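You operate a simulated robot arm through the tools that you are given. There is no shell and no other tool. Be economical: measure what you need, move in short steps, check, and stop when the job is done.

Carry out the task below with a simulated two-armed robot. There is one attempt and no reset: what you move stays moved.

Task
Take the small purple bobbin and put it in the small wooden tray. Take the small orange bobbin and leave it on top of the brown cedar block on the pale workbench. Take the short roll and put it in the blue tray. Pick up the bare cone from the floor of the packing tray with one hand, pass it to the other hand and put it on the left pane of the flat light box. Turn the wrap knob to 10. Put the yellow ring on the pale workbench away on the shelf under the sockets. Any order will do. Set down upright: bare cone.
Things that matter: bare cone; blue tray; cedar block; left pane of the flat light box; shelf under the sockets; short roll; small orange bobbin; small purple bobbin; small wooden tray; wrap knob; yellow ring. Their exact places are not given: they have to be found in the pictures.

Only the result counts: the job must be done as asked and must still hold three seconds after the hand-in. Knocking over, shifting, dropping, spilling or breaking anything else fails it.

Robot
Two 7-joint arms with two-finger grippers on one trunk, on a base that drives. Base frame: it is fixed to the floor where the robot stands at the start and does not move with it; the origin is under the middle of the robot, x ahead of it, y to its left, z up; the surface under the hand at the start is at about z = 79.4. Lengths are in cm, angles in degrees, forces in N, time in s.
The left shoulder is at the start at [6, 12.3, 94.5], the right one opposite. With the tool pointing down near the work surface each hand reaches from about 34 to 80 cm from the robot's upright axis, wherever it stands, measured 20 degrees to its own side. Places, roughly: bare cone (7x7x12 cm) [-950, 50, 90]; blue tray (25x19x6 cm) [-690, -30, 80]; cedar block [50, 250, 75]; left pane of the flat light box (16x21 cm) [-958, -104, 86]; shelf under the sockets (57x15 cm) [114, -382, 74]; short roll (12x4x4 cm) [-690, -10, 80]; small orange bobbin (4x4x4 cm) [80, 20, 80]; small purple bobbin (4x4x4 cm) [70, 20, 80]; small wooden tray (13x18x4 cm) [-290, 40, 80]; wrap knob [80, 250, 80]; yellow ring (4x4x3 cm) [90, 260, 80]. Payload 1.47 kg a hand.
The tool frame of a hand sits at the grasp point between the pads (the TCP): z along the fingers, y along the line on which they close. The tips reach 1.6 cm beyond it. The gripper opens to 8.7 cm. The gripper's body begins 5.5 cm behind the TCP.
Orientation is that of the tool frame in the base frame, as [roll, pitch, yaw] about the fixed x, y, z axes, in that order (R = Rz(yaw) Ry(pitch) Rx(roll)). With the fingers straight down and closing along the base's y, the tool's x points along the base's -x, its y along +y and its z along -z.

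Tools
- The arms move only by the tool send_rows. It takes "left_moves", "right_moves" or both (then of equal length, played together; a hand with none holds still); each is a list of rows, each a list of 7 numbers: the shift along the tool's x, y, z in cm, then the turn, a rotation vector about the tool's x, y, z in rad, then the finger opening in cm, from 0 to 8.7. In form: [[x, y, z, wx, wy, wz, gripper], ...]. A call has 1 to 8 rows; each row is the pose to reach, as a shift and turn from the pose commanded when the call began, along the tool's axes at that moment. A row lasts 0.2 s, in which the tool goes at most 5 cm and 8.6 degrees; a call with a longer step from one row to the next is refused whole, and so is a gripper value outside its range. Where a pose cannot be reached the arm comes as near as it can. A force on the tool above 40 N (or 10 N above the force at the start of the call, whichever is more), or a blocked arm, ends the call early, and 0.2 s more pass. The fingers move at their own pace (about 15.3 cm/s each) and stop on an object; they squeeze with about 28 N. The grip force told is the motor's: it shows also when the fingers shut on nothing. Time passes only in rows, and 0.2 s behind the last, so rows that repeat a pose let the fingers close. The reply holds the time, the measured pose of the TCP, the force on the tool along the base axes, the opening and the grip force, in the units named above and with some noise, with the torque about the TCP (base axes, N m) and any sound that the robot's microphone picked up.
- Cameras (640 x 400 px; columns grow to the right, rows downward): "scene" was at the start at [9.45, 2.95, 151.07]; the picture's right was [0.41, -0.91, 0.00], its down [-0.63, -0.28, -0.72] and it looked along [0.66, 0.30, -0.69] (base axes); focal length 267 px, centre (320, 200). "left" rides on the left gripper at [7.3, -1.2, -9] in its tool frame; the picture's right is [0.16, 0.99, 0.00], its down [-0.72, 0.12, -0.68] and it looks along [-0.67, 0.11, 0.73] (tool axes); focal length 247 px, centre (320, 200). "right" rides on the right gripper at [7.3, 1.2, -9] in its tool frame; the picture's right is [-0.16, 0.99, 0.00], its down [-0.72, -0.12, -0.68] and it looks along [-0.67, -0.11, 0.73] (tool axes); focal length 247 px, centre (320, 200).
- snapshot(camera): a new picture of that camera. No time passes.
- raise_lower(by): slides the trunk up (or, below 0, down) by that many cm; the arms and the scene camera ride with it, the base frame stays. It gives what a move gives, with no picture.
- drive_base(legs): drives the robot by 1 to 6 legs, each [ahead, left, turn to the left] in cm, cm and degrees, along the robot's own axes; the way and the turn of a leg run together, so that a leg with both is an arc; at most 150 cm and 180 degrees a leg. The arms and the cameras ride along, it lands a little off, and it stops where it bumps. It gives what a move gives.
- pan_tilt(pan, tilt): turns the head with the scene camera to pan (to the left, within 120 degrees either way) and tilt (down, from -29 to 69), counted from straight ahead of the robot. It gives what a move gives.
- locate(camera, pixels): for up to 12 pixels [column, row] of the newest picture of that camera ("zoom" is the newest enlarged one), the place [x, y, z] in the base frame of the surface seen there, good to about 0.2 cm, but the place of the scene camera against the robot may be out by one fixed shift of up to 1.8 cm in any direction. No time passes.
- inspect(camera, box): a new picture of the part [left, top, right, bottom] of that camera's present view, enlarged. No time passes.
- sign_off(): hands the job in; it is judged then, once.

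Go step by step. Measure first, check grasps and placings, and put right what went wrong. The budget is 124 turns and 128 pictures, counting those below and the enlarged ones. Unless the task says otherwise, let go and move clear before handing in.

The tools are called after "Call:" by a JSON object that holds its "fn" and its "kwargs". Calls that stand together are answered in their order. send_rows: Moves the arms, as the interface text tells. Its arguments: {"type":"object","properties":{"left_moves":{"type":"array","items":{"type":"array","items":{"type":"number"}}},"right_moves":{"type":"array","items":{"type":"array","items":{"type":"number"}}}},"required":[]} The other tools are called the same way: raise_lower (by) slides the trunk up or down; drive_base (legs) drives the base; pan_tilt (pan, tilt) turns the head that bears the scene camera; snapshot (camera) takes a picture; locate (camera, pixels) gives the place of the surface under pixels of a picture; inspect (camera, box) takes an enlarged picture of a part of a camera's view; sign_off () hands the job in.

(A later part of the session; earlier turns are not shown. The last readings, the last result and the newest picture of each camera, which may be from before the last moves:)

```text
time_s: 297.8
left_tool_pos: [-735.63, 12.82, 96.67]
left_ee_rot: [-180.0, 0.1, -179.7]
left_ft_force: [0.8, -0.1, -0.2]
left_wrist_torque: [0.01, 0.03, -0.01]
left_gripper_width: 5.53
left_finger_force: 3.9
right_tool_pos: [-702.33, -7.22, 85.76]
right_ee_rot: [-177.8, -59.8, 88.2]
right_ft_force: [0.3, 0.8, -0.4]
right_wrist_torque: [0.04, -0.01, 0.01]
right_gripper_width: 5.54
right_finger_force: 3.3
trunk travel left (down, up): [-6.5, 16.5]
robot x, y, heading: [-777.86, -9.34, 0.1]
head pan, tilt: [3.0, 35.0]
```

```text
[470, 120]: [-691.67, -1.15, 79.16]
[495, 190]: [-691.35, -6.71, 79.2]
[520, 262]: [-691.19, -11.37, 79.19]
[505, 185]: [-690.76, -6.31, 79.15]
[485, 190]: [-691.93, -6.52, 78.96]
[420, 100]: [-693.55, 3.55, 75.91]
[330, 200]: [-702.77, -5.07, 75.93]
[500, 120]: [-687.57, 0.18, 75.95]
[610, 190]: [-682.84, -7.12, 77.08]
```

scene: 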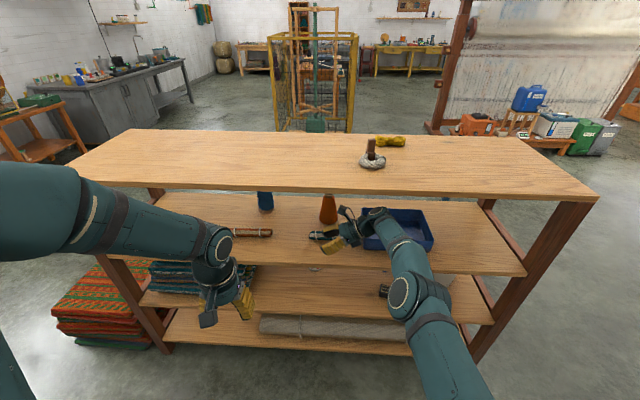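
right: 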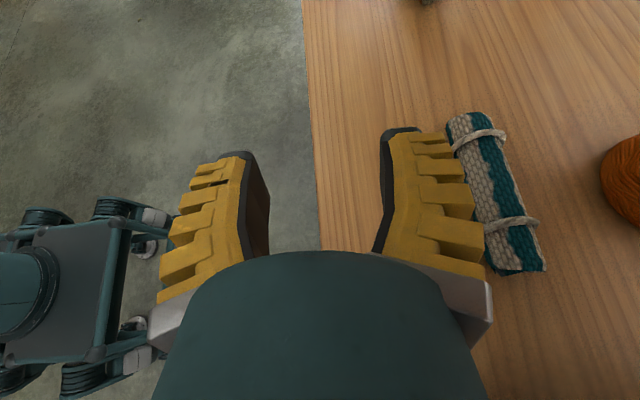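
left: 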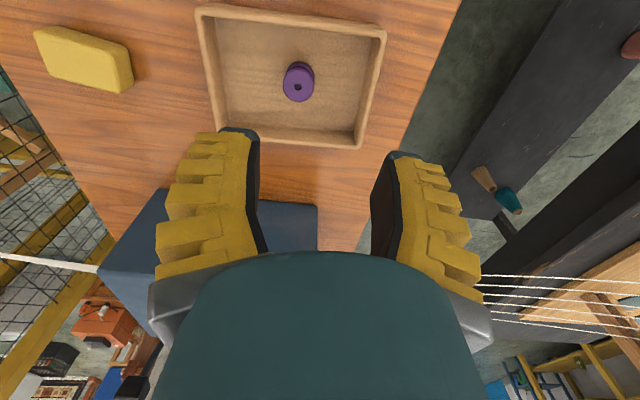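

Roll centre (-691.4, -6.4), radius 1.65, shelf 75.93. I'll drive 10.9 ahead and 0.8 left, staying above it, and verify.

Call:
{"fn": "drive_base", "kwargs": {"legs": [[10.9, 0.8, 0]]}}

Call:
{"fn": "snapshot", "kwargs": {"camera": "right"}}

```text
time_s: 299.0
left_tool_pos: [-724.95, 13.46, 96.59]
left_ee_rot: [-180.0, -0.1, -179.8]
left_ft_force: [0.8, -0.1, 0.4]
left_wrist_torque: [-0.01, 0.02, -0.01]
left_gripper_width: 5.52
left_finger_force: 4.0
right_tool_pos: [-691.49, -6.46, 85.76]
right_ee_rot: [-177.8, -59.8, 88.0]
right_ft_force: [0.0, 0.2, -0.7]
right_wrist_torque: [0.03, 0.01, 0.0]
right_gripper_width: 5.56
right_finger_force: 3.7
trunk travel left (down, up): [-6.5, 16.5]
robot x, y, heading: [-766.94, -7.78, 0.3]
head pan, tilt: [3.0, 35.0]
```

```text
58 pictures are left
```

right: 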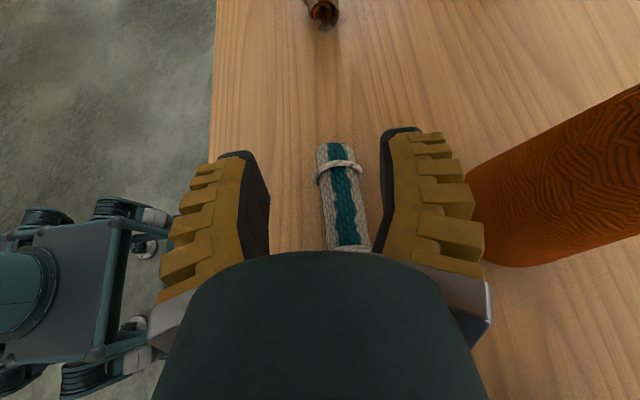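

Aligned over the roll. I'll lower the trunk 6.5, then the arm a further 0.7.

Call:
{"fn": "raise_lower", "kwargs": {"by": -6.5}}

Call:
{"fn": "snapshot", "kwargs": {"camera": "right"}}

```text
time_s: 300.0
left_tool_pos: [-724.95, 13.39, 90.19]
left_ee_rot: [180.0, -0.1, -179.8]
left_ft_force: [0.0, 1.0, 0.1]
left_wrist_torque: [-0.02, -0.03, 0.01]
left_gripper_width: 5.54
left_finger_force: 4.3
right_tool_pos: [-691.62, -6.44, 79.29]
right_ee_rot: [-178.0, -59.7, 88.2]
right_ft_force: [0.2, -0.2, -0.5]
right_wrist_torque: [0.0, 0.0, 0.01]
right_gripper_width: 5.55
right_finger_force: 3.7
trunk travel left (down, up): [0.0, 23.0]
robot x, y, heading: [-766.66, -8.38, 0.1]
head pan, tilt: [3.0, 35.0]
```

```text
57 pictures are left
```

right: 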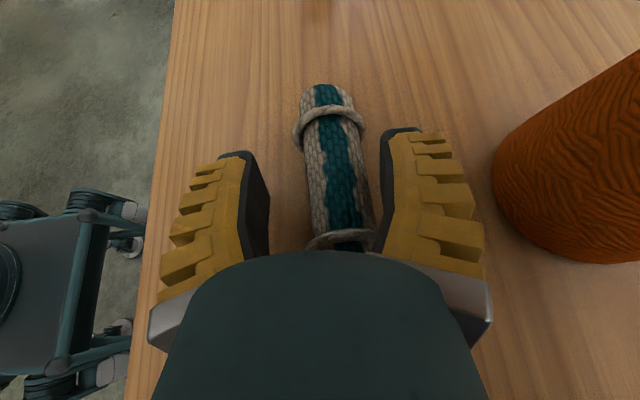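

The roll is between the fingers. I'll lower 0.7, nudge +0.3, and close.

Call:
{"fn": "send_rows", "kwargs": {"right_moves": [[-0.3, 0.3, 0.18, 0, 0, 0, 5], [-0.6, 0.3, 0.35, 0, 0, 0, 5], [-0.6, 0.3, 0.35, 0, 0, 0, 3.5], [-0.6, 0.3, 0.35, 0, 0, 0, 1], [-0.6, 0.3, 0.35, 0, 0, 0, 0], [-0.6, 0.3, 0.35, 0, 0, 0, 0]]}}

Call:
{"fn": "raise_lower", "kwargs": {"by": 1.5}}

Call:
{"fn": "snapshot", "kwargs": {"camera": "right"}}

```text
time_s: 301.4
left_tool_pos: [-724.98, 13.46, 90.27]
left_ee_rot: [179.9, -0.1, -179.7]
left_ft_force: [0.3, -0.5, -0.5]
left_wrist_torque: [-0.02, 0.0, 0.0]
left_gripper_width: 5.54
left_finger_force: 3.7
right_tool_pos: [-691.49, -6.45, 78.83]
right_ee_rot: [-178.1, -59.8, 88.1]
right_ft_force: [0.4, -1.2, 4.7]
right_wrist_torque: [-0.04, 0.0, 0.05]
right_gripper_width: 2.64
right_finger_force: 28.5
right hand out of reach, approached as far as the arm can: row 1, 2, 3, 4, 5, 6
trunk travel left (down, up): [0.0, 23.0]
robot x, y, heading: [-766.98, -8.53, 0.4]
head pan, tilt: [3.0, 35.0]
```

```text
time_s: 302.0
left_tool_pos: [-725.01, 13.44, 91.82]
left_ee_rot: [180.0, -0.1, -179.7]
left_ft_force: [0.6, -0.6, -0.3]
left_wrist_torque: [0.02, -0.01, 0.0]
left_gripper_width: 5.55
left_finger_force: 3.4
right_tool_pos: [-691.71, -6.54, 80.09]
right_ee_rot: [-177.8, -59.8, 88.1]
right_ft_force: [-0.3, -0.3, -1.1]
right_wrist_torque: [-0.02, 0.05, -0.01]
right_gripper_width: 2.56
right_finger_force: 28.0
trunk travel left (down, up): [-1.5, 21.5]
robot x, y, heading: [-767.31, -8.08, 0.4]
head pan, tilt: [3.0, 35.0]
```

```text
56 pictures are left
```

right: 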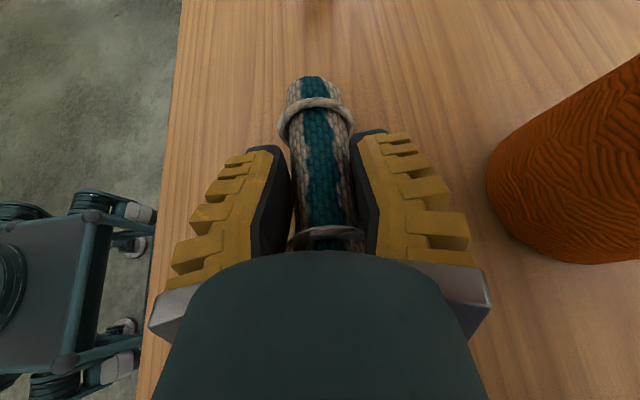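

Gripped at 2.6. I'll raise further to clear the tray rim and verify.

Call:
{"fn": "raise_lower", "kwargs": {"by": 5.2}}

Call:
{"fn": "snapshot", "kwargs": {"camera": "right"}}

Call:
{"fn": "snapshot", "kwargs": {"camera": "scene"}}

```text
time_s: 303.0
left_tool_pos: [-725.01, 13.57, 96.9]
left_ee_rot: [180.0, -0.1, -179.9]
left_ft_force: [0.3, -0.3, -0.6]
left_wrist_torque: [0.05, -0.01, 0.0]
left_gripper_width: 5.53
left_finger_force: 3.9
right_tool_pos: [-691.73, -6.47, 85.3]
right_ee_rot: [-177.9, -59.8, 88.0]
right_ft_force: [0.0, -1.0, -0.6]
right_wrist_torque: [0.04, -0.03, 0.03]
right_gripper_width: 2.59
right_finger_force: 27.5
trunk travel left (down, up): [-6.7, 16.3]
robot x, y, heading: [-767.04, -8.33, 0.3]
head pan, tilt: [3.0, 35.0]
```

```text
55 pictures are left
```

right: 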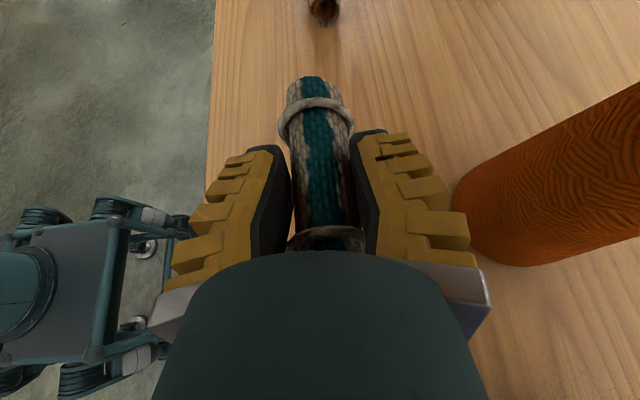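

```text
54 pictures are left
```

scene: 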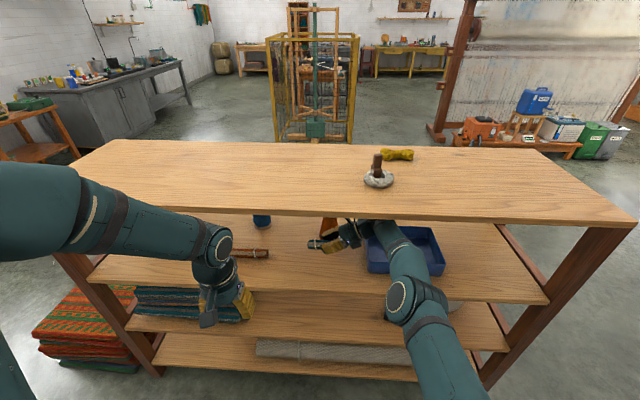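

The roll is held. I'll measure its height and the tray's rim.

Call:
{"fn": "locate", "kwargs": {"camera": "right", "pixels": [[315, 90], [318, 150], [320, 215], [292, 100], [320, 78], [335, 245]]}}

Call:
{"fn": "locate", "kwargs": {"camera": "scene", "pixels": [[369, 262], [437, 262], [443, 274], [370, 273], [432, 228], [420, 252], [320, 213], [330, 217]]}}

```text
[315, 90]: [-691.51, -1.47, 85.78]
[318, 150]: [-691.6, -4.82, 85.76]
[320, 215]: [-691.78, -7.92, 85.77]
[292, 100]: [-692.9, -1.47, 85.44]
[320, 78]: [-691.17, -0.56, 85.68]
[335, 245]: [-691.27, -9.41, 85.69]
```

```text
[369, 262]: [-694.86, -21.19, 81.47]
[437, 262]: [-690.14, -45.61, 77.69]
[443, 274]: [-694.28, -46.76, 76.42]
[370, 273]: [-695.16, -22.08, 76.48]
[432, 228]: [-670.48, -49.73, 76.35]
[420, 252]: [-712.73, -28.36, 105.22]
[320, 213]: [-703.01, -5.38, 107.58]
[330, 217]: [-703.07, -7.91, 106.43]
```

The roll bottom is about 82.45 against a rim of about 82. I'll raise 0.6 more, then drive 23 right, keeping depth.

Call:
{"fn": "raise_lower", "kwargs": {"by": 0.6}}

Call:
{"fn": "drive_base", "kwargs": {"legs": [[1.2, -23, 0]]}}

Call:
{"fn": "snapshot", "kwargs": {"camera": "right"}}

Call:
{"fn": "snapshot", "kwargs": {"camera": "scene"}}

```text
time_s: 303.5
left_tool_pos: [-724.92, 13.53, 97.61]
left_ee_rot: [179.9, -0.1, -179.8]
left_ft_force: [-0.7, 0.6, 0.1]
left_wrist_torque: [-0.02, 0.02, 0.0]
left_gripper_width: 5.53
left_finger_force: 4.0
right_tool_pos: [-691.64, -6.46, 86.0]
right_ee_rot: [-177.9, -59.9, 88.1]
right_ft_force: [0.1, -0.6, -0.3]
right_wrist_torque: [-0.02, 0.0, -0.04]
right_gripper_width: 2.59
right_finger_force: 28.3
trunk travel left (down, up): [-7.3, 15.7]
robot x, y, heading: [-767.15, -8.37, 0.1]
head pan, tilt: [3.0, 35.0]
```

```text
time_s: 306.1
left_tool_pos: [-723.61, -9.49, 97.62]
left_ee_rot: [-179.9, -0.1, -179.9]
left_ft_force: [-0.2, -0.4, 0.1]
left_wrist_torque: [0.04, 0.02, -0.03]
left_gripper_width: 5.52
left_finger_force: 3.9
right_tool_pos: [-690.43, -29.66, 85.91]
right_ee_rot: [-178.0, -59.7, 88.0]
right_ft_force: [0.9, 0.3, -0.3]
right_wrist_torque: [0.03, 0.02, -0.02]
right_gripper_width: 2.59
right_finger_force: 27.7
trunk travel left (down, up): [-7.3, 15.7]
robot x, y, heading: [-765.86, -31.46, 0.3]
head pan, tilt: [3.0, 35.0]
```

```text
53 pictures are left
```

right: 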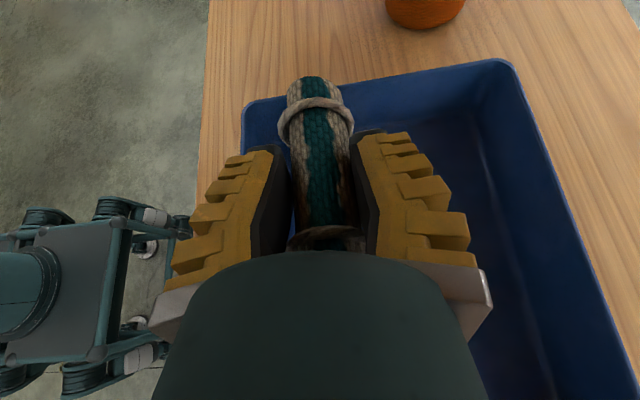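

```text
52 pictures are left
```

scene: 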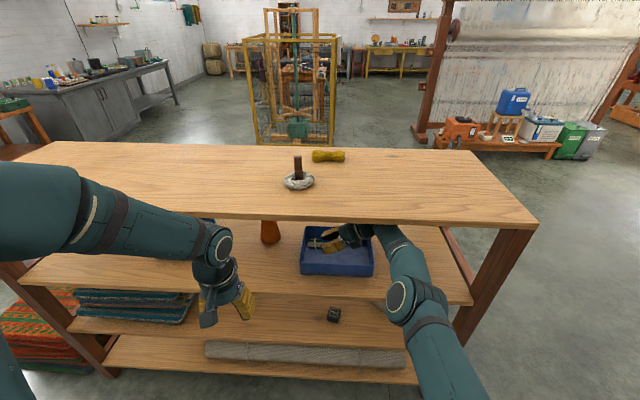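

Call:
{"fn": "locate", "kwargs": {"camera": "right", "pixels": [[250, 103], [510, 63], [400, 85], [246, 130], [560, 180], [540, 180], [270, 130], [318, 78], [440, 140], [400, 110]]}}

```text
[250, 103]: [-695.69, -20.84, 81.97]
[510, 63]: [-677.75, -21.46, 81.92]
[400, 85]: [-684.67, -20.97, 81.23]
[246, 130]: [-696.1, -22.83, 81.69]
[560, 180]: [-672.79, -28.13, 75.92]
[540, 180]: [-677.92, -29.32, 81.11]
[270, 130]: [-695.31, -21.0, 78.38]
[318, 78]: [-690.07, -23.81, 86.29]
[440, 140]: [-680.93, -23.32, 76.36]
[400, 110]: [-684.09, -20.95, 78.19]
```

The tray interior is x -695.3 to -678.3, y below -21, floor 76.4. I'll move 1.6 deeper, then lower to just above the floor.

Call:
{"fn": "drive_base", "kwargs": {"legs": [[1.6, -0.5, 0]]}}

Call:
{"fn": "raise_lower", "kwargs": {"by": -6.2}}

Call:
{"fn": "snapshot", "kwargs": {"camera": "right"}}

```text
time_s: 306.9
left_tool_pos: [-722.01, -10.01, 97.56]
left_ee_rot: [179.9, -0.1, -179.9]
left_ft_force: [0.2, -0.3, -0.1]
left_wrist_torque: [-0.01, 0.03, -0.02]
left_gripper_width: 5.51
left_finger_force: 4.2
right_tool_pos: [-688.68, -30.05, 85.85]
right_ee_rot: [-177.8, -59.8, 87.9]
right_ft_force: [0.0, 0.0, -0.8]
right_wrist_torque: [0.01, -0.03, 0.05]
right_gripper_width: 2.59
right_finger_force: 28.1
trunk travel left (down, up): [-7.3, 15.7]
robot x, y, heading: [-763.62, -31.85, -0.0]
head pan, tilt: [3.0, 35.0]
```

```text
time_s: 307.9
left_tool_pos: [-721.97, -9.94, 91.32]
left_ee_rot: [180.0, -0.2, -179.9]
left_ft_force: [0.8, 0.0, 0.4]
left_wrist_torque: [0.01, 0.0, -0.01]
left_gripper_width: 5.52
left_finger_force: 3.7
right_tool_pos: [-688.78, -30.09, 79.81]
right_ee_rot: [-178.0, -59.7, 88.0]
right_ft_force: [-0.6, -0.5, -0.3]
right_wrist_torque: [-0.03, -0.01, -0.03]
right_gripper_width: 2.6
right_finger_force: 28.0
trunk travel left (down, up): [-1.1, 21.9]
robot x, y, heading: [-764.11, -31.64, 0.1]
head pan, tilt: [3.0, 35.0]
```

```text
51 pictures are left
```

right: 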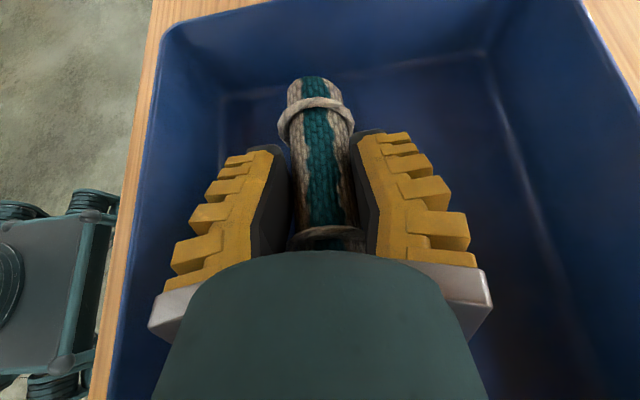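

The roll is inside the tray and about 0.5 above its floor. I'll lower the last bit.

Call:
{"fn": "raise_lower", "kwargs": {"by": -0.5}}

```text
time_s: 308.5
left_tool_pos: [-722.09, -9.96, 90.9]
left_ee_rot: [180.0, -0.1, -179.9]
left_ft_force: [-0.2, 0.7, 0.4]
left_wrist_torque: [-0.02, 0.0, -0.01]
left_gripper_width: 5.55
left_finger_force: 4.5
right_tool_pos: [-688.78, -30.1, 79.27]
right_ee_rot: [-177.9, -59.7, 88.1]
right_ft_force: [-0.6, -0.3, -0.7]
right_wrist_torque: [-0.01, -0.01, -0.04]
right_gripper_width: 2.59
right_finger_force: 27.8
trunk travel left (down, up): [-0.6, 22.4]
robot x, y, heading: [-764.18, -31.56, 0.2]
head pan, tilt: [3.0, 35.0]
```

Call:
{"fn": "raise_lower", "kwargs": {"by": -0.25}}

```text
time_s: 309.0
left_tool_pos: [-721.99, -9.97, 90.54]
left_ee_rot: [-180.0, -0.1, -179.9]
left_ft_force: [0.3, 0.4, -0.1]
left_wrist_torque: [0.01, -0.01, 0.02]
left_gripper_width: 5.52
left_finger_force: 3.5
right_tool_pos: [-688.81, -30.07, 79.22]
right_ee_rot: [-178.1, -59.8, 88.1]
right_ft_force: [-0.2, 1.1, 5.2]
right_wrist_torque: [0.01, -0.01, 0.01]
right_gripper_width: 2.6
right_finger_force: 28.0
trunk travel left (down, up): [-0.4, 22.6]
robot x, y, heading: [-763.82, -31.83, -0.0]
head pan, tilt: [3.0, 35.0]
```

There's light contact (5 N). I'll open, then raise the trunk and check.

Call:
{"fn": "send_rows", "kwargs": {"right_moves": [[0, 0, 0, 0, 0, 0, 3.2], [0, 0, 0, 0, 0, 0, 4.5], [0, 0, 0, 0, 0, 0, 4.8], [0, 0, 0, 0, 0, 0, 4.8]]}}

Call:
{"fn": "raise_lower", "kwargs": {"by": 6.7}}

Call:
{"fn": "snapshot", "kwargs": {"camera": "right"}}

```text
time_s: 310.0
left_tool_pos: [-722.1, -10.04, 90.53]
left_ee_rot: [179.9, -0.1, -179.9]
left_ft_force: [-0.2, -0.1, -0.5]
left_wrist_torque: [0.01, 0.05, 0.01]
left_gripper_width: 5.53
left_finger_force: 3.9
right_tool_pos: [-688.81, -30.09, 79.13]
right_ee_rot: [-178.0, -59.8, 88.0]
right_ft_force: [-1.3, -0.5, 0.2]
right_wrist_torque: [0.01, 0.0, 0.03]
right_gripper_width: 5.33
right_finger_force: 4.3
trunk travel left (down, up): [-0.4, 22.6]
robot x, y, heading: [-764.11, -31.86, 0.0]
head pan, tilt: [3.0, 35.0]
```

```text
time_s: 311.1
left_tool_pos: [-722.06, -9.93, 97.31]
left_ee_rot: [180.0, 0.0, -180.0]
left_ft_force: [-0.2, -0.2, -0.2]
left_wrist_torque: [-0.02, -0.01, -0.01]
left_gripper_width: 5.54
left_finger_force: 3.8
right_tool_pos: [-688.86, -30.12, 85.72]
right_ee_rot: [-177.9, -59.9, 87.8]
right_ft_force: [-0.4, 0.7, 0.1]
right_wrist_torque: [-0.02, 0.01, -0.02]
right_gripper_width: 5.36
right_finger_force: 4.3
trunk travel left (down, up): [-7.0, 15.9]
robot x, y, heading: [-763.76, -31.57, -0.1]
head pan, tilt: [3.0, 35.0]
```

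```text
50 pictures are left
```

right: 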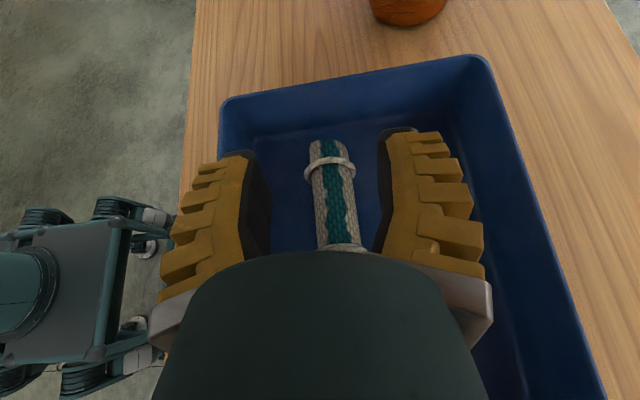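

The roll lies in the blue tray. I'll back straight out, then restore the right hand's normal posture and the trunk.

Call:
{"fn": "drive_base", "kwargs": {"legs": [[-55, 0, 0]]}}

Call:
{"fn": "send_rows", "kwargs": {"right_moves": [[0.28, -3.6, -2.8, 0, -0.13, 0, 5], [0.55, -7.2, -5.6, 0, -0.26, 0, 5], [0.83, -10.8, -8.4, 0, -0.39, 0, 5], [1.1, -14.4, -11.2, 0, -0.52, 0, 5], [1.4, -18, -14, 0, -0.65, 0, 5], [1.65, -21.6, -16.8, 0, -0.78, 0, 5], [1.9, -25.2, -19.6, 0, -0.91, 0, 5], [2.2, -29, -22.2, 0, -1.047, 0, 5]]}}

Call:
{"fn": "send_rows", "kwargs": {"right_moves": [[0, 0, 0, 0, 0, -0.14, 5], [0, 0, 0, 0, 0, -0.28, 5], [0, 0, 0, 0, 0, -0.42, 5], [0, 0, 0, 0, 0, -0.56, 5], [0, 0, 0, 0, 0, -0.7, 5], [0, 0, 0, 0, 0, -0.84, 5], [0, 0, 0, 0, 0, -0.98, 5], [0, 0, 0, 0, 0, -1.12, 5]]}}

Call:
{"fn": "send_rows", "kwargs": {"right_moves": [[0, 0, 0, 0, 0, -0.14, 5], [0, 0, 0, 0, 0, -0.28, 5], [0, 0, 0, 0, 0, -0.42, 5], [0, 0, 0, 0, 0, -0.45, 5]]}}

Call:
{"fn": "raise_lower", "kwargs": {"by": 3}}

Call:
{"fn": "snapshot", "kwargs": {"camera": "scene"}}

```text
time_s: 314.2
left_tool_pos: [-776.19, -10.14, 97.5]
left_ee_rot: [180.0, -0.1, 180.0]
left_ft_force: [-0.3, 0.6, 0.1]
left_wrist_torque: [0.03, -0.01, 0.02]
left_gripper_width: 5.52
left_finger_force: 3.9
right_tool_pos: [-742.89, -30.3, 85.78]
right_ee_rot: [-177.9, -59.8, 87.9]
right_ft_force: [0.2, 0.5, 0.4]
right_wrist_torque: [-0.02, -0.03, 0.0]
right_gripper_width: 5.35
right_finger_force: 3.8
trunk travel left (down, up): [-7.0, 15.9]
robot x, y, heading: [-818.0, -31.73, -0.0]
head pan, tilt: [3.0, 35.0]
```

```text
time_s: 316.0
left_tool_pos: [-776.17, -10.1, 97.26]
left_ee_rot: [-180.0, 0.0, -180.0]
left_ft_force: [0.7, 0.5, -1.0]
left_wrist_torque: [0.01, 0.0, 0.02]
left_gripper_width: 5.54
left_finger_force: 4.0
right_tool_pos: [-771.76, -48.34, 99.43]
right_ee_rot: [-179.0, 0.4, 89.8]
right_ft_force: [-0.3, -0.1, -0.4]
right_wrist_torque: [-0.01, 0.01, 0.03]
right_gripper_width: 5.52
right_finger_force: 3.7
trunk travel left (down, up): [-7.0, 15.9]
robot x, y, heading: [-818.64, -31.4, -0.1]
head pan, tilt: [3.0, 35.0]
```

```text
time_s: 317.8
left_tool_pos: [-776.08, -10.19, 97.28]
left_ee_rot: [179.9, -0.1, -180.0]
left_ft_force: [0.3, 0.6, -0.2]
left_wrist_torque: [-0.02, 0.04, -0.02]
left_gripper_width: 5.52
left_finger_force: 3.1
right_tool_pos: [-771.67, -48.25, 99.36]
right_ee_rot: [-179.5, -0.9, 154.0]
right_ft_force: [0.7, 0.1, -0.1]
right_wrist_torque: [-0.01, 0.0, 0.02]
right_gripper_width: 5.51
right_finger_force: 3.4
trunk travel left (down, up): [-7.0, 15.9]
robot x, y, heading: [-818.2, -31.87, 0.0]
head pan, tilt: [3.0, 35.0]
```

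```text
time_s: 318.8
left_tool_pos: [-776.08, -10.14, 97.26]
left_ee_rot: [-179.9, -0.1, 179.9]
left_ft_force: [-0.1, 0.3, -0.4]
left_wrist_torque: [0.0, 0.0, -0.01]
left_gripper_width: 5.54
left_finger_force: 3.3
right_tool_pos: [-771.78, -48.25, 99.42]
right_ee_rot: [-179.8, -1.0, 179.7]
right_ft_force: [-0.1, 0.1, -0.5]
right_wrist_torque: [0.07, 0.01, 0.01]
right_gripper_width: 5.55
right_finger_force: 4.1
trunk travel left (down, up): [-7.0, 15.9]
robot x, y, heading: [-818.25, -31.68, 0.1]
head pan, tilt: [3.0, 35.0]
```

```text
time_s: 319.5
left_tool_pos: [-776.07, -10.11, 100.31]
left_ee_rot: [179.9, -0.1, 179.9]
left_ft_force: [0.3, 0.0, -0.9]
left_wrist_torque: [0.0, -0.03, -0.01]
left_gripper_width: 5.53
left_finger_force: 4.2
right_tool_pos: [-771.82, -48.22, 102.2]
right_ee_rot: [-179.8, -1.0, 179.6]
right_ft_force: [0.7, -0.8, 0.7]
right_wrist_torque: [-0.01, 0.01, 0.0]
right_gripper_width: 5.52
right_finger_force: 3.6
trunk travel left (down, up): [-10.0, 12.9]
robot x, y, heading: [-818.21, -31.88, -0.2]
head pan, tilt: [3.0, 35.0]
```

```text
49 pictures are left
```

scene: 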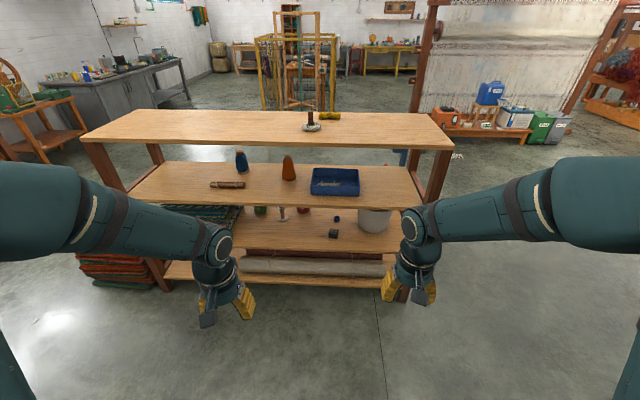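

The roll rests in the tray and everything else on the rack stands. I'll turn around to face the back bench.

Call:
{"fn": "drive_base", "kwargs": {"legs": [[0, 0, 180]]}}

Call:
{"fn": "pan_tilt", "kwargs": {"pan": 0, "tilt": 25}}

Call:
{"fn": "snapshot", "kwargs": {"camera": "scene"}}

```text
time_s: 327.1
left_tool_pos: [-861.58, -50.45, 100.25]
left_ee_rot: [-180.0, -0.1, -4.2]
left_ft_force: [-1.0, 0.1, 0.1]
left_wrist_torque: [-0.03, 0.01, 0.0]
left_gripper_width: 5.55
left_finger_force: 3.7
right_tool_pos: [-863.1, -12.08, 102.33]
right_ee_rot: [-179.9, -1.0, -4.5]
right_ft_force: [0.3, -0.4, -0.2]
right_wrist_torque: [0.02, 0.02, 0.0]
right_gripper_width: 5.54
right_finger_force: 4.0
trunk travel left (down, up): [-10.0, 12.9]
robot x, y, heading: [-818.05, -32.0, 175.7]
head pan, tilt: [3.0, 35.0]
```

```text
time_s: 327.8
left_tool_pos: [-861.64, -50.34, 100.36]
left_ee_rot: [180.0, 0.0, -4.1]
left_ft_force: [0.0, -0.6, 0.7]
left_wrist_torque: [-0.03, 0.0, -0.01]
left_gripper_width: 5.53
left_finger_force: 3.7
right_tool_pos: [-863.24, -12.04, 102.23]
right_ee_rot: [-179.8, -1.0, -4.5]
right_ft_force: [0.4, -0.2, -0.7]
right_wrist_torque: [0.0, 0.02, 0.01]
right_gripper_width: 5.55
right_finger_force: 3.9
trunk travel left (down, up): [-10.0, 12.9]
robot x, y, heading: [-818.11, -31.97, 176.0]
head pan, tilt: [0.0, 25.0]
```

```text
48 pictures are left
```

scene: 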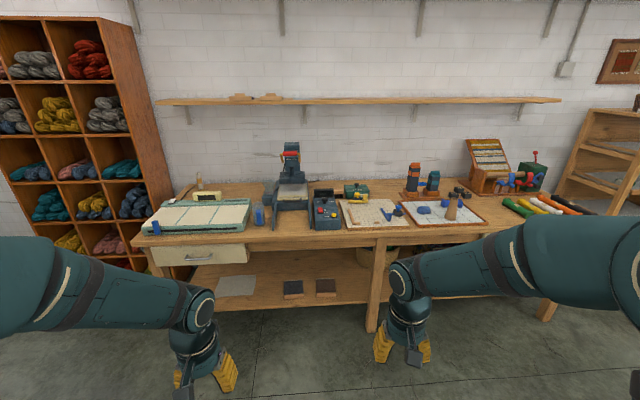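

The light box is at (200,215), and the packing tray with the cone at (452,207). I'll enlarge both.

Call:
{"fn": "inspect", "kwargs": {"camera": "scene", "box": [380, 180, 510, 250]}}

Call:
{"fn": "locate", "kwargs": {"camera": "zoom", "pixels": [[355, 110], [340, 195], [370, 195], [355, 195], [230, 150], [420, 170], [300, 235], [260, 195], [190, 170], [500, 210], [355, 150]]}}

Call:
{"fn": "inspect", "kwargs": {"camera": "scene", "box": [130, 170, 290, 270]}}

Call:
{"fn": "locate", "kwargs": {"camera": "zoom", "pixels": [[150, 180], [250, 180], [350, 180], [450, 180], [100, 220], [450, 220], [180, 150], [260, 225], [60, 245], [480, 235]]}}

```text
4.92 times, centred on (445, 215) of scene
```

zoom: 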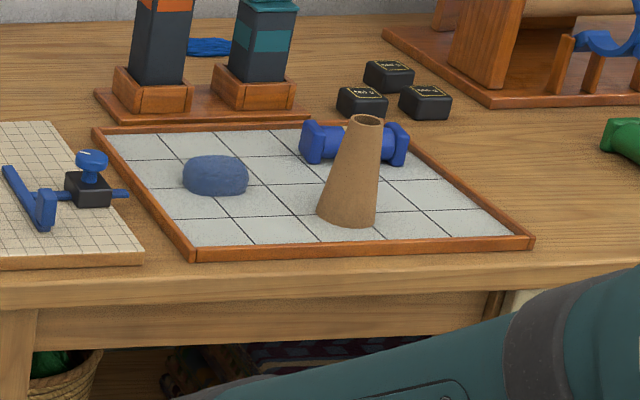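

```text
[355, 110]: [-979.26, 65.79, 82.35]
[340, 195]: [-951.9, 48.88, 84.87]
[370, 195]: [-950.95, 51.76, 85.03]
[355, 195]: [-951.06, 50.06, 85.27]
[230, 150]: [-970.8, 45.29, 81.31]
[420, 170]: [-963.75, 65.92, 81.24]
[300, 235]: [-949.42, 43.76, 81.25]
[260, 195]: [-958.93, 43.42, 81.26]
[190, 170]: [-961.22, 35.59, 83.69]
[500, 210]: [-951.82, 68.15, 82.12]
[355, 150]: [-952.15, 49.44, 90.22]
```

```text
4.00 times, centred on (210, 220) of scene
```

zoom: 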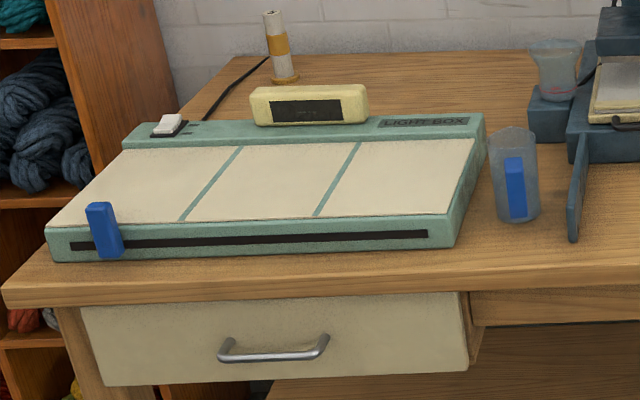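

```text
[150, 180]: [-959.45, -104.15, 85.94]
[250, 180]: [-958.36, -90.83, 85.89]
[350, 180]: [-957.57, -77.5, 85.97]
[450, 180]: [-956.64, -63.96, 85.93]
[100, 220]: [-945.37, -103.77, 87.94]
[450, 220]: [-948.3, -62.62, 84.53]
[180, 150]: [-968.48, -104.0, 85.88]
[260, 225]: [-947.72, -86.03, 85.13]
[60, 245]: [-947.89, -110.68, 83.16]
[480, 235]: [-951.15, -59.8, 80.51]
```

The left pane is at about (-958,-104), z≈85.7. The cone stands at about (-952.5, 50), base z≈81. Plan: the right hand takes the cone low with the 60° sideways lean, and the left takes it from above by its top, then sets it on the pane. I'll drive near and form both postures.

Call:
{"fn": "drive_base", "kwargs": {"legs": [[0, -83, 4.1], [50, 0, 0]]}}

Call:
{"fn": "send_rows", "kwargs": {"right_moves": [[0, 0, 0, 0, 0, 0.14, 8.7], [0, 0, 0, 0, 0, 0.28, 8.7], [0, 0, 0, 0, 0, 0.42, 8.7], [0, 0, 0, 0, 0, 0.56, 8.7], [0, 0, 0, 0, 0, 0.7, 8.7], [0, 0, 0, 0, 0, 0.84, 8.7], [0, 0, 0, 0, 0, 0.98, 8.7], [0, 0, 0, 0, 0, 1.12, 8.7]], "left_moves": [[0, 0, 0, 0, 0, 0.14, 8.7], [0, 0, 0, 0, 0, 0.28, 8.7], [0, 0, 0, 0, 0, 0.42, 8.7], [0, 0, 0, 0, 0, 0.56, 8.7], [0, 0, 0, 0, 0, 0.7, 8.7], [0, 0, 0, 0, 0, 0.84, 8.7], [0, 0, 0, 0, 0, 0.98, 8.7], [0, 0, 0, 0, 0, 1.12, 8.7]]}}

Call:
{"fn": "send_rows", "kwargs": {"right_moves": [[0, 0, 0, 0, 0, 0.14, 8.7], [0, 0, 0, 0, 0, 0.28, 8.7], [0, 0, 0, 0, 0, 0.42, 8.7], [0, 0, 0, 0, 0, 0.45, 8.7]], "left_moves": [[0, 0, 0, 0, 0, 0.14, 8.7], [0, 0, 0, 0, 0, 0.28, 8.7], [0, 0, 0, 0, 0, 0.42, 8.7], [0, 0, 0, 0, 0, 0.45, 8.7]]}}

Call:
{"fn": "send_rows", "kwargs": {"right_moves": [[2, 1.75, 0.75, 0, 0.13, 0, 8.7], [4.1, 3.5, 1.5, 0, 0.26, 0, 8.7], [6.2, 5.25, 2.25, 0, 0.39, 0, 8.7], [8.3, 7, 3, 0, 0.52, 0, 8.7], [10.4, 8.75, 3.75, 0, 0.65, 0, 8.7], [12.5, 10.5, 4.5, 0, 0.78, 0, 8.7], [14.6, 12.25, 5.25, 0, 0.91, 0, 8.7], [16.6, 14, 6, 0, 1.047, 0, 8.7]]}}

Call:
{"fn": "pan_tilt", "kwargs": {"pan": 0, "tilt": 45}}

Call:
{"fn": "snapshot", "kwargs": {"camera": "scene"}}

```text
time_s: 337.9
left_tool_pos: [-907.75, 27.1, 100.22]
left_ee_rot: [-179.9, -0.1, 0.3]
left_ft_force: [-1.7, -0.3, 0.2]
left_wrist_torque: [-0.03, 0.0, 0.01]
left_gripper_width: 5.54
left_finger_force: 3.9
right_tool_pos: [-912.27, 65.18, 102.4]
right_ee_rot: [-179.8, -1.1, 0.1]
right_ft_force: [-0.4, 0.5, -0.2]
right_wrist_torque: [0.0, -0.01, -0.01]
right_gripper_width: 5.55
right_finger_force: 4.0
trunk travel left (down, up): [-10.0, 12.9]
robot x, y, heading: [-865.39, 49.34, -179.6]
head pan, tilt: [0.0, 25.0]
```

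```text
time_s: 339.7
left_tool_pos: [-907.57, 27.09, 100.33]
left_ee_rot: [-180.0, 0.0, -63.9]
left_ft_force: [0.1, 0.8, -0.5]
left_wrist_torque: [-0.01, -0.02, -0.02]
left_gripper_width: 8.7
left_finger_force: 0.1
right_tool_pos: [-912.26, 65.0, 102.35]
right_ee_rot: [-179.1, -0.3, -64.3]
right_ft_force: [-0.6, -1.1, 0.3]
right_wrist_torque: [-0.04, -0.04, 0.02]
right_gripper_width: 8.7
right_finger_force: 0.0
trunk travel left (down, up): [-10.0, 12.9]
robot x, y, heading: [-865.83, 48.86, -179.6]
head pan, tilt: [0.0, 25.0]
```

```text
time_s: 340.7
left_tool_pos: [-907.69, 26.97, 100.25]
left_ee_rot: [-179.9, -0.1, -89.7]
left_ft_force: [0.5, 0.2, 0.5]
left_wrist_torque: [0.01, 0.0, 0.0]
left_gripper_width: 8.72
left_finger_force: 0.1
right_tool_pos: [-912.22, 65.08, 102.28]
right_ee_rot: [-179.0, 0.2, -90.1]
right_ft_force: [-0.1, 0.3, -0.3]
right_wrist_torque: [-0.01, 0.03, -0.03]
right_gripper_width: 8.7
right_finger_force: 0.0
trunk travel left (down, up): [-10.0, 12.9]
robot x, y, heading: [-865.31, 49.1, -179.5]
head pan, tilt: [0.0, 25.0]
```

```text
time_s: 342.5
left_tool_pos: [-907.78, 27.11, 100.21]
left_ee_rot: [-179.9, 0.0, -89.4]
left_ft_force: [0.2, -0.2, 0.2]
left_wrist_torque: [0.03, -0.04, 0.0]
left_gripper_width: 8.69
left_finger_force: 0.0
right_tool_pos: [-926.21, 48.5, 95.85]
right_ee_rot: [-177.9, -59.9, -91.9]
right_ft_force: [-0.1, -0.1, 0.0]
right_wrist_torque: [-0.03, -0.02, -0.03]
right_gripper_width: 8.7
right_finger_force: 0.1
trunk travel left (down, up): [-10.0, 12.9]
robot x, y, heading: [-866.25, 49.14, -179.6]
head pan, tilt: [0.0, 25.0]
```

```text
time_s: 343.3
left_tool_pos: [-907.71, 27.16, 100.3]
left_ee_rot: [-179.9, 0.0, -89.6]
left_ft_force: [0.3, 0.0, 0.6]
left_wrist_torque: [0.02, 0.02, 0.01]
left_gripper_width: 8.68
left_finger_force: 0.0
right_tool_pos: [-926.09, 48.44, 95.8]
right_ee_rot: [-178.0, -59.7, -91.7]
right_ft_force: [-0.8, 1.0, 0.6]
right_wrist_torque: [-0.02, -0.01, -0.01]
right_gripper_width: 8.68
right_finger_force: 0.0
trunk travel left (down, up): [-10.0, 12.9]
robot x, y, heading: [-865.56, 48.69, -179.4]
head pan, tilt: [0.0, 45.0]
```

```text
45 pictures are left
```

scene: 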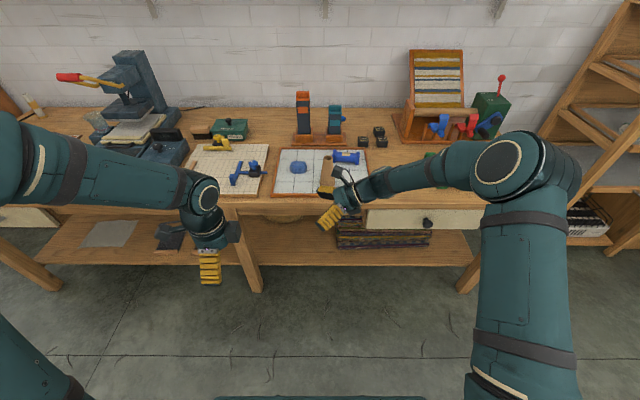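

The postures are formed. I'll measure the cone, the dumbbell behind it, and the tray.

Call:
{"fn": "inspect", "kwargs": {"camera": "scene", "box": [260, 130, 460, 240]}}

Call:
{"fn": "snapshot", "kwargs": {"camera": "right"}}

```text
3.20 times, centred on (360, 185) of scene
```

zoom: 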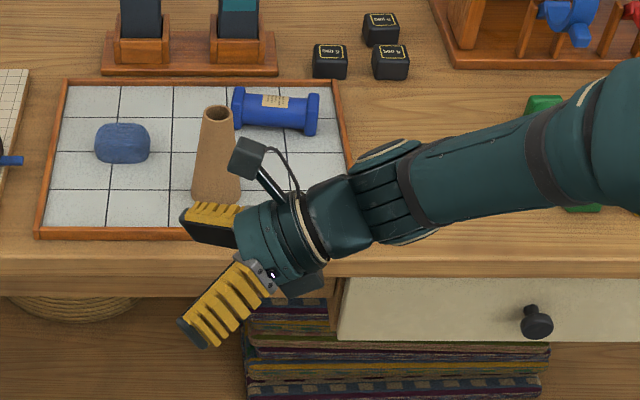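

```text
43 pictures are left
```

right: 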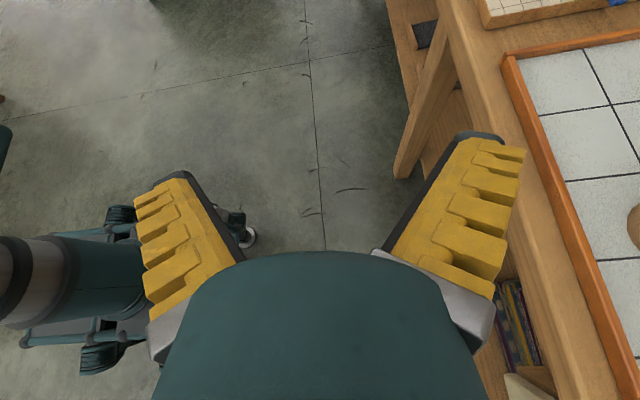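

Call:
{"fn": "locate", "kwargs": {"camera": "zoom", "pixels": [[215, 108], [200, 115], [231, 115], [215, 150], [212, 195], [195, 190], [240, 105], [275, 130], [310, 125], [120, 230], [75, 220], [250, 175]]}}

Call:
{"fn": "locate", "kwargs": {"camera": "right", "pixels": [[635, 215], [620, 280], [560, 130], [520, 100], [540, 200], [600, 330]]}}

```text
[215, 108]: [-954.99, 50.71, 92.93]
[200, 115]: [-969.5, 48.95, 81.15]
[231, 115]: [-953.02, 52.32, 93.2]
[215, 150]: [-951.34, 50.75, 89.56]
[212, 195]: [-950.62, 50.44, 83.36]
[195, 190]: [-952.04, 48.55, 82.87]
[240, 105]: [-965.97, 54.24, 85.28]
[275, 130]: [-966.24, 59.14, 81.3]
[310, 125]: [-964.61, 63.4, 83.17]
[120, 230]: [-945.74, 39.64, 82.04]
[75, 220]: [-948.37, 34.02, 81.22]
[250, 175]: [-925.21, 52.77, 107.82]
```

```text
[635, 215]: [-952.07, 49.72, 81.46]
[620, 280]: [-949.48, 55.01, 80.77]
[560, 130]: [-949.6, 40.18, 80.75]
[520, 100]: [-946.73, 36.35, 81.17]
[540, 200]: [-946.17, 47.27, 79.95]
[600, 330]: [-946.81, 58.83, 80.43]
```

The cone's centre is about (-953.3, 50.6), top about 92.8, and the dumbbell front is x≈-964. I'll raise 2, drive 20 ahead with fingers above the cone top, and refine with the right camera.

Call:
{"fn": "raise_lower", "kwargs": {"by": 2.5}}

Call:
{"fn": "drive_base", "kwargs": {"legs": [[20, -2.6, -0.5]]}}

Call:
{"fn": "snapshot", "kwargs": {"camera": "right"}}

```text
time_s: 344.1
left_tool_pos: [-907.7, 27.19, 102.75]
left_ee_rot: [-179.9, 0.1, -89.6]
left_ft_force: [1.0, 0.1, -0.2]
left_wrist_torque: [0.01, 0.0, -0.02]
left_gripper_width: 8.71
left_finger_force: 0.1
right_tool_pos: [-926.15, 48.44, 98.29]
right_ee_rot: [-177.8, -59.8, -91.8]
right_ft_force: [0.2, 0.2, -0.9]
right_wrist_torque: [-0.03, -0.02, 0.0]
right_gripper_width: 8.67
right_finger_force: 0.0
trunk travel left (down, up): [-12.6, 10.4]
robot x, y, heading: [-865.68, 49.34, -179.6]
head pan, tilt: [0.0, 45.0]
```

```text
time_s: 345.7
left_tool_pos: [-928.14, 29.92, 102.75]
left_ee_rot: [-179.9, 0.0, -89.9]
left_ft_force: [-0.7, 0.8, -0.3]
left_wrist_torque: [0.0, 0.01, 0.01]
left_gripper_width: 8.71
left_finger_force: 0.0
right_tool_pos: [-946.46, 51.44, 98.37]
right_ee_rot: [-177.8, -59.8, -92.2]
right_ft_force: [-0.6, -0.2, 0.2]
right_wrist_torque: [-0.02, -0.01, 0.0]
right_gripper_width: 8.71
right_finger_force: 0.1
trunk travel left (down, up): [-12.6, 10.4]
robot x, y, heading: [-885.93, 51.52, -180.0]
head pan, tilt: [0.0, 45.0]
```

```text
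42 pictures are left
```

right: 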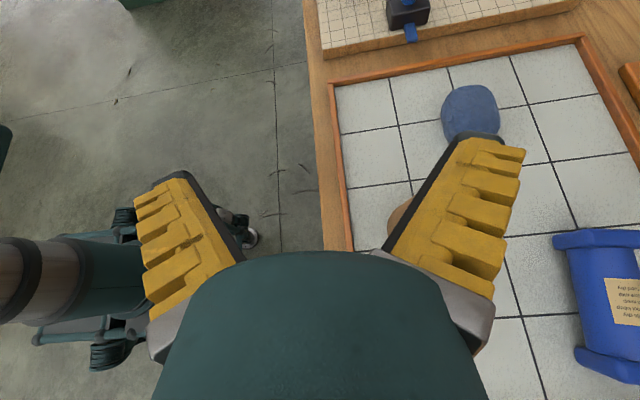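

The cone is hidden by my finger here. The left camera may see it.

Call:
{"fn": "snapshot", "kwargs": {"camera": "left"}}

Call:
{"fn": "locate", "kwargs": {"camera": "right", "pixels": [[400, 220], [392, 225], [405, 210], [335, 90], [340, 180], [540, 250]]}}

```text
41 pictures are left
```

left: 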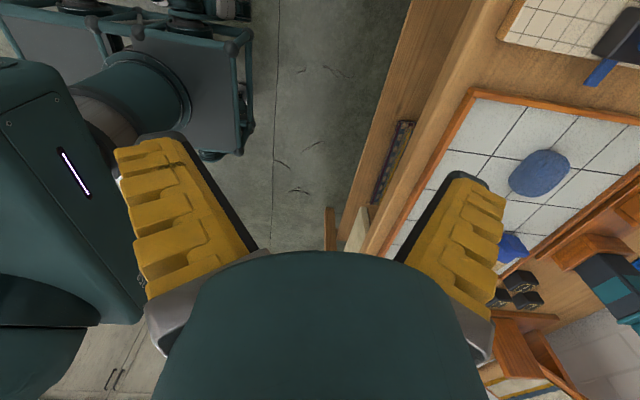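

```text
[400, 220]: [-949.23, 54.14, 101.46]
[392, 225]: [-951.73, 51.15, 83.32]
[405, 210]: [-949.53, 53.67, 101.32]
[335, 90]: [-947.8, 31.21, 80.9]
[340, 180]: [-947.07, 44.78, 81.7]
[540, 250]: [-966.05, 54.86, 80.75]
```

Right-camera readings put the cone's axis at about (-954.5, 50.5). I'll drive 8 ahead and check.

Call:
{"fn": "drive_base", "kwargs": {"legs": [[8, 0, 0]]}}

Call:
{"fn": "snapshot", "kwargs": {"camera": "right"}}

```text
time_s: 346.7
left_tool_pos: [-936.01, 29.91, 102.8]
left_ee_rot: [-179.9, 0.0, -90.0]
left_ft_force: [-0.5, 0.2, -0.1]
left_wrist_torque: [-0.02, -0.04, 0.03]
left_gripper_width: 8.69
left_finger_force: 0.1
right_tool_pos: [-954.25, 51.43, 98.38]
right_ee_rot: [-177.7, -59.8, -92.3]
right_ft_force: [-0.1, -0.1, -0.6]
right_wrist_torque: [-0.04, -0.02, 0.04]
right_gripper_width: 8.71
right_finger_force: 0.1
trunk travel left (down, up): [-12.6, 10.4]
robot x, y, heading: [-894.06, 51.2, 180.1]
head pan, tilt: [0.0, 45.0]
```

```text
40 pictures are left
```

right: 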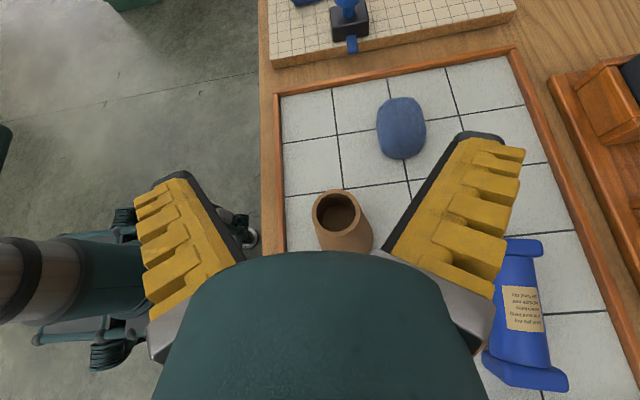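

The cone's top is at (337,213), between the fingers. I'll locate its rim.

Call:
{"fn": "locate", "kwargs": {"camera": "right", "pixels": [[314, 212], [360, 212], [336, 192], [340, 236], [350, 245], [368, 240], [320, 238]]}}

```text
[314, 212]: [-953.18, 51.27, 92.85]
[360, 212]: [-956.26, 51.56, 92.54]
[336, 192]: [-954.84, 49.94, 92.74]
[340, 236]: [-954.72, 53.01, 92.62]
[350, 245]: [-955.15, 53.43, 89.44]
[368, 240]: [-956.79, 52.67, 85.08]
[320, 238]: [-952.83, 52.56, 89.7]
```

The cone axis is (-954.75, 51.45). I'll shift 0.5 ahead and 0.8 right, lower by 8, and check.

Call:
{"fn": "drive_base", "kwargs": {"legs": [[0.5, -0.8, 0]]}}

Call:
{"fn": "raise_lower", "kwargs": {"by": -8}}

Call:
{"fn": "snapshot", "kwargs": {"camera": "right"}}

```text
time_s: 347.5
left_tool_pos: [-936.43, 30.72, 102.87]
left_ee_rot: [-180.0, -0.2, -90.0]
left_ft_force: [-0.6, -0.4, 0.4]
left_wrist_torque: [0.0, -0.01, -0.02]
left_gripper_width: 8.7
left_finger_force: 0.1
right_tool_pos: [-954.72, 52.18, 98.43]
right_ee_rot: [-177.9, -59.7, -92.1]
right_ft_force: [0.2, 0.9, 0.0]
right_wrist_torque: [-0.01, -0.02, -0.02]
right_gripper_width: 8.69
right_finger_force: 0.1
trunk travel left (down, up): [-12.6, 10.4]
robot x, y, heading: [-894.39, 52.38, 180.0]
head pan, tilt: [0.0, 45.0]
```

```text
time_s: 348.7
left_tool_pos: [-936.34, 30.57, 94.84]
left_ee_rot: [-179.9, 0.0, -90.0]
left_ft_force: [-1.3, 0.5, -0.7]
left_wrist_torque: [-0.04, -0.02, 0.01]
left_gripper_width: 8.69
left_finger_force: 0.0
right_tool_pos: [-954.62, 52.3, 90.52]
right_ee_rot: [-178.1, -59.7, -92.1]
right_ft_force: [0.0, -0.1, -0.1]
right_wrist_torque: [-0.02, -0.01, -0.03]
right_gripper_width: 8.71
right_finger_force: 0.1
trunk travel left (down, up): [-4.6, 18.4]
robot x, y, heading: [-893.95, 52.64, 179.8]
head pan, tilt: [0.0, 45.0]
```

```text
39 pictures are left
```

right: 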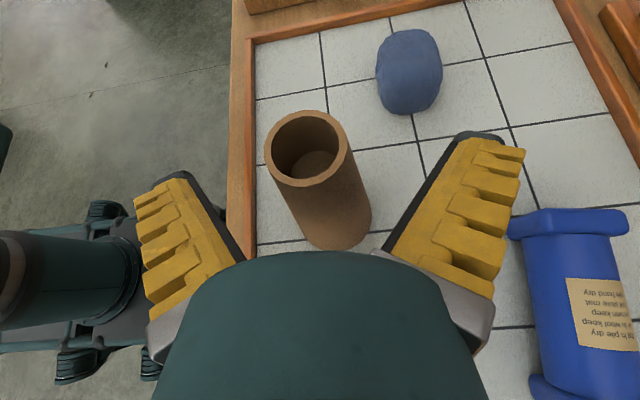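

The cone fits between the fingers. I'll lower 4.6 by trunk and 1.3 by arm.

Call:
{"fn": "raise_lower", "kwargs": {"by": -4.6}}

Call:
{"fn": "send_rows", "kwargs": {"right_moves": [[-0.6, 0, 0.35, 0, 0, 0, 8.7], [-1.15, 0, 0.65, 0, 0, 0, 8.7], [-1.15, 0, 0.65, 0, 0, 0, 8.7]]}}

Call:
{"fn": "snapshot", "kwargs": {"camera": "right"}}

```text
time_s: 349.5
left_tool_pos: [-936.35, 30.69, 90.19]
left_ee_rot: [-179.9, 0.0, -90.0]
left_ft_force: [0.1, 1.0, 0.5]
left_wrist_torque: [0.01, -0.03, 0.02]
left_gripper_width: 8.7
left_finger_force: 0.1
right_tool_pos: [-954.73, 52.23, 85.98]
right_ee_rot: [-178.1, -59.8, -92.0]
right_ft_force: [0.6, 0.3, 0.2]
right_wrist_torque: [0.04, -0.01, 0.04]
right_gripper_width: 8.67
right_finger_force: 0.1
trunk travel left (down, up): [0.0, 23.0]
robot x, y, heading: [-894.51, 52.51, 179.9]
head pan, tilt: [0.0, 45.0]
```

```text
time_s: 350.3
left_tool_pos: [-936.38, 30.57, 90.27]
left_ee_rot: [-179.9, -0.1, -90.0]
left_ft_force: [0.3, -0.1, 0.9]
left_wrist_torque: [-0.01, 0.0, 0.01]
left_gripper_width: 8.72
left_finger_force: 0.1
right_tool_pos: [-954.56, 52.3, 84.46]
right_ee_rot: [-178.0, -59.8, -92.1]
right_ft_force: [0.7, -0.5, -0.6]
right_wrist_torque: [-0.01, 0.0, -0.02]
right_gripper_width: 8.71
right_finger_force: 0.2
trunk travel left (down, up): [0.0, 23.0]
robot x, y, heading: [-894.11, 52.19, 180.1]
head pan, tilt: [0.0, 45.0]
```

```text
38 pictures are left
```

right: 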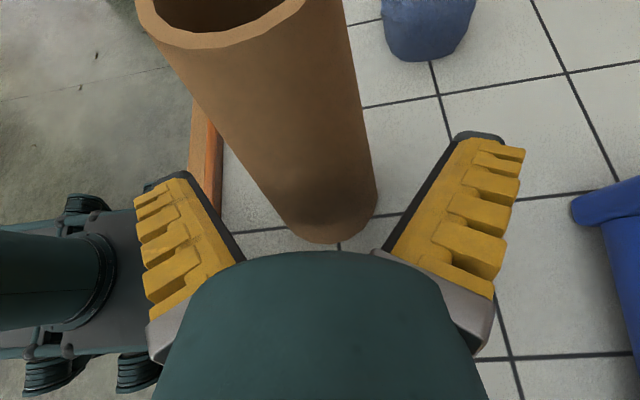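

The cone is between the fingers. I'll close, then lift 1.5 and check.

Call:
{"fn": "send_rows", "kwargs": {"right_moves": [[0, 0, 0, 0, 0, 0, 7], [0, 0, 0, 0, 0, 0, 6], [0, 0, 0, 0, 0, 0, 5], [0, 0, 0, 0, 0, 0, 3], [0, 0, 0, 0, 0, 0, 0], [0, 0, 0, 0, 0, 0, 0]]}}

Call:
{"fn": "raise_lower", "kwargs": {"by": 1.5}}

Call:
{"fn": "snapshot", "kwargs": {"camera": "right"}}

```text
time_s: 351.7
left_tool_pos: [-936.51, 30.68, 90.4]
left_ee_rot: [-179.9, 0.0, -90.0]
left_ft_force: [0.0, -0.2, -0.7]
left_wrist_torque: [-0.01, -0.03, 0.0]
left_gripper_width: 8.73
left_finger_force: 0.1
right_tool_pos: [-954.59, 52.15, 84.45]
right_ee_rot: [-178.2, -59.9, -92.0]
right_ft_force: [0.1, 1.5, 4.9]
right_wrist_torque: [-0.04, 0.07, -0.03]
right_gripper_width: 4.35
right_finger_force: 28.1
trunk travel left (down, up): [0.0, 23.0]
robot x, y, heading: [-894.44, 52.58, 180.0]
head pan, tilt: [0.0, 45.0]
```

```text
time_s: 352.4
left_tool_pos: [-936.52, 30.64, 91.59]
left_ee_rot: [-179.9, 0.0, -90.0]
left_ft_force: [-0.2, 0.9, -1.2]
left_wrist_torque: [0.03, -0.04, -0.05]
left_gripper_width: 8.73
left_finger_force: 0.0
right_tool_pos: [-954.54, 52.15, 85.97]
right_ee_rot: [-178.0, -59.8, -92.2]
right_ft_force: [-0.4, 0.1, -1.2]
right_wrist_torque: [0.01, 0.05, 0.03]
right_gripper_width: 4.31
right_finger_force: 28.3
trunk travel left (down, up): [-1.5, 21.5]
robot x, y, heading: [-894.18, 52.32, 179.9]
head pan, tilt: [0.0, 45.0]
```

```text
37 pictures are left
```

right: 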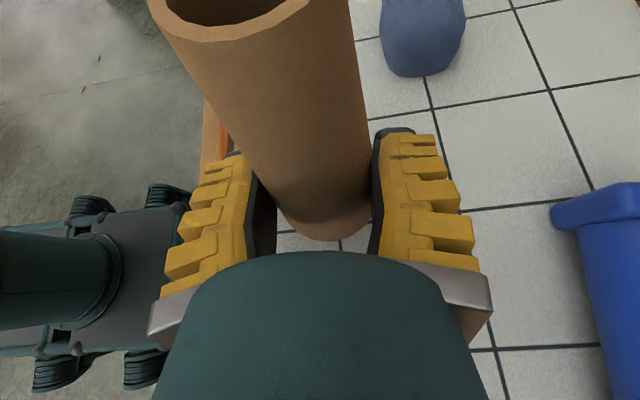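

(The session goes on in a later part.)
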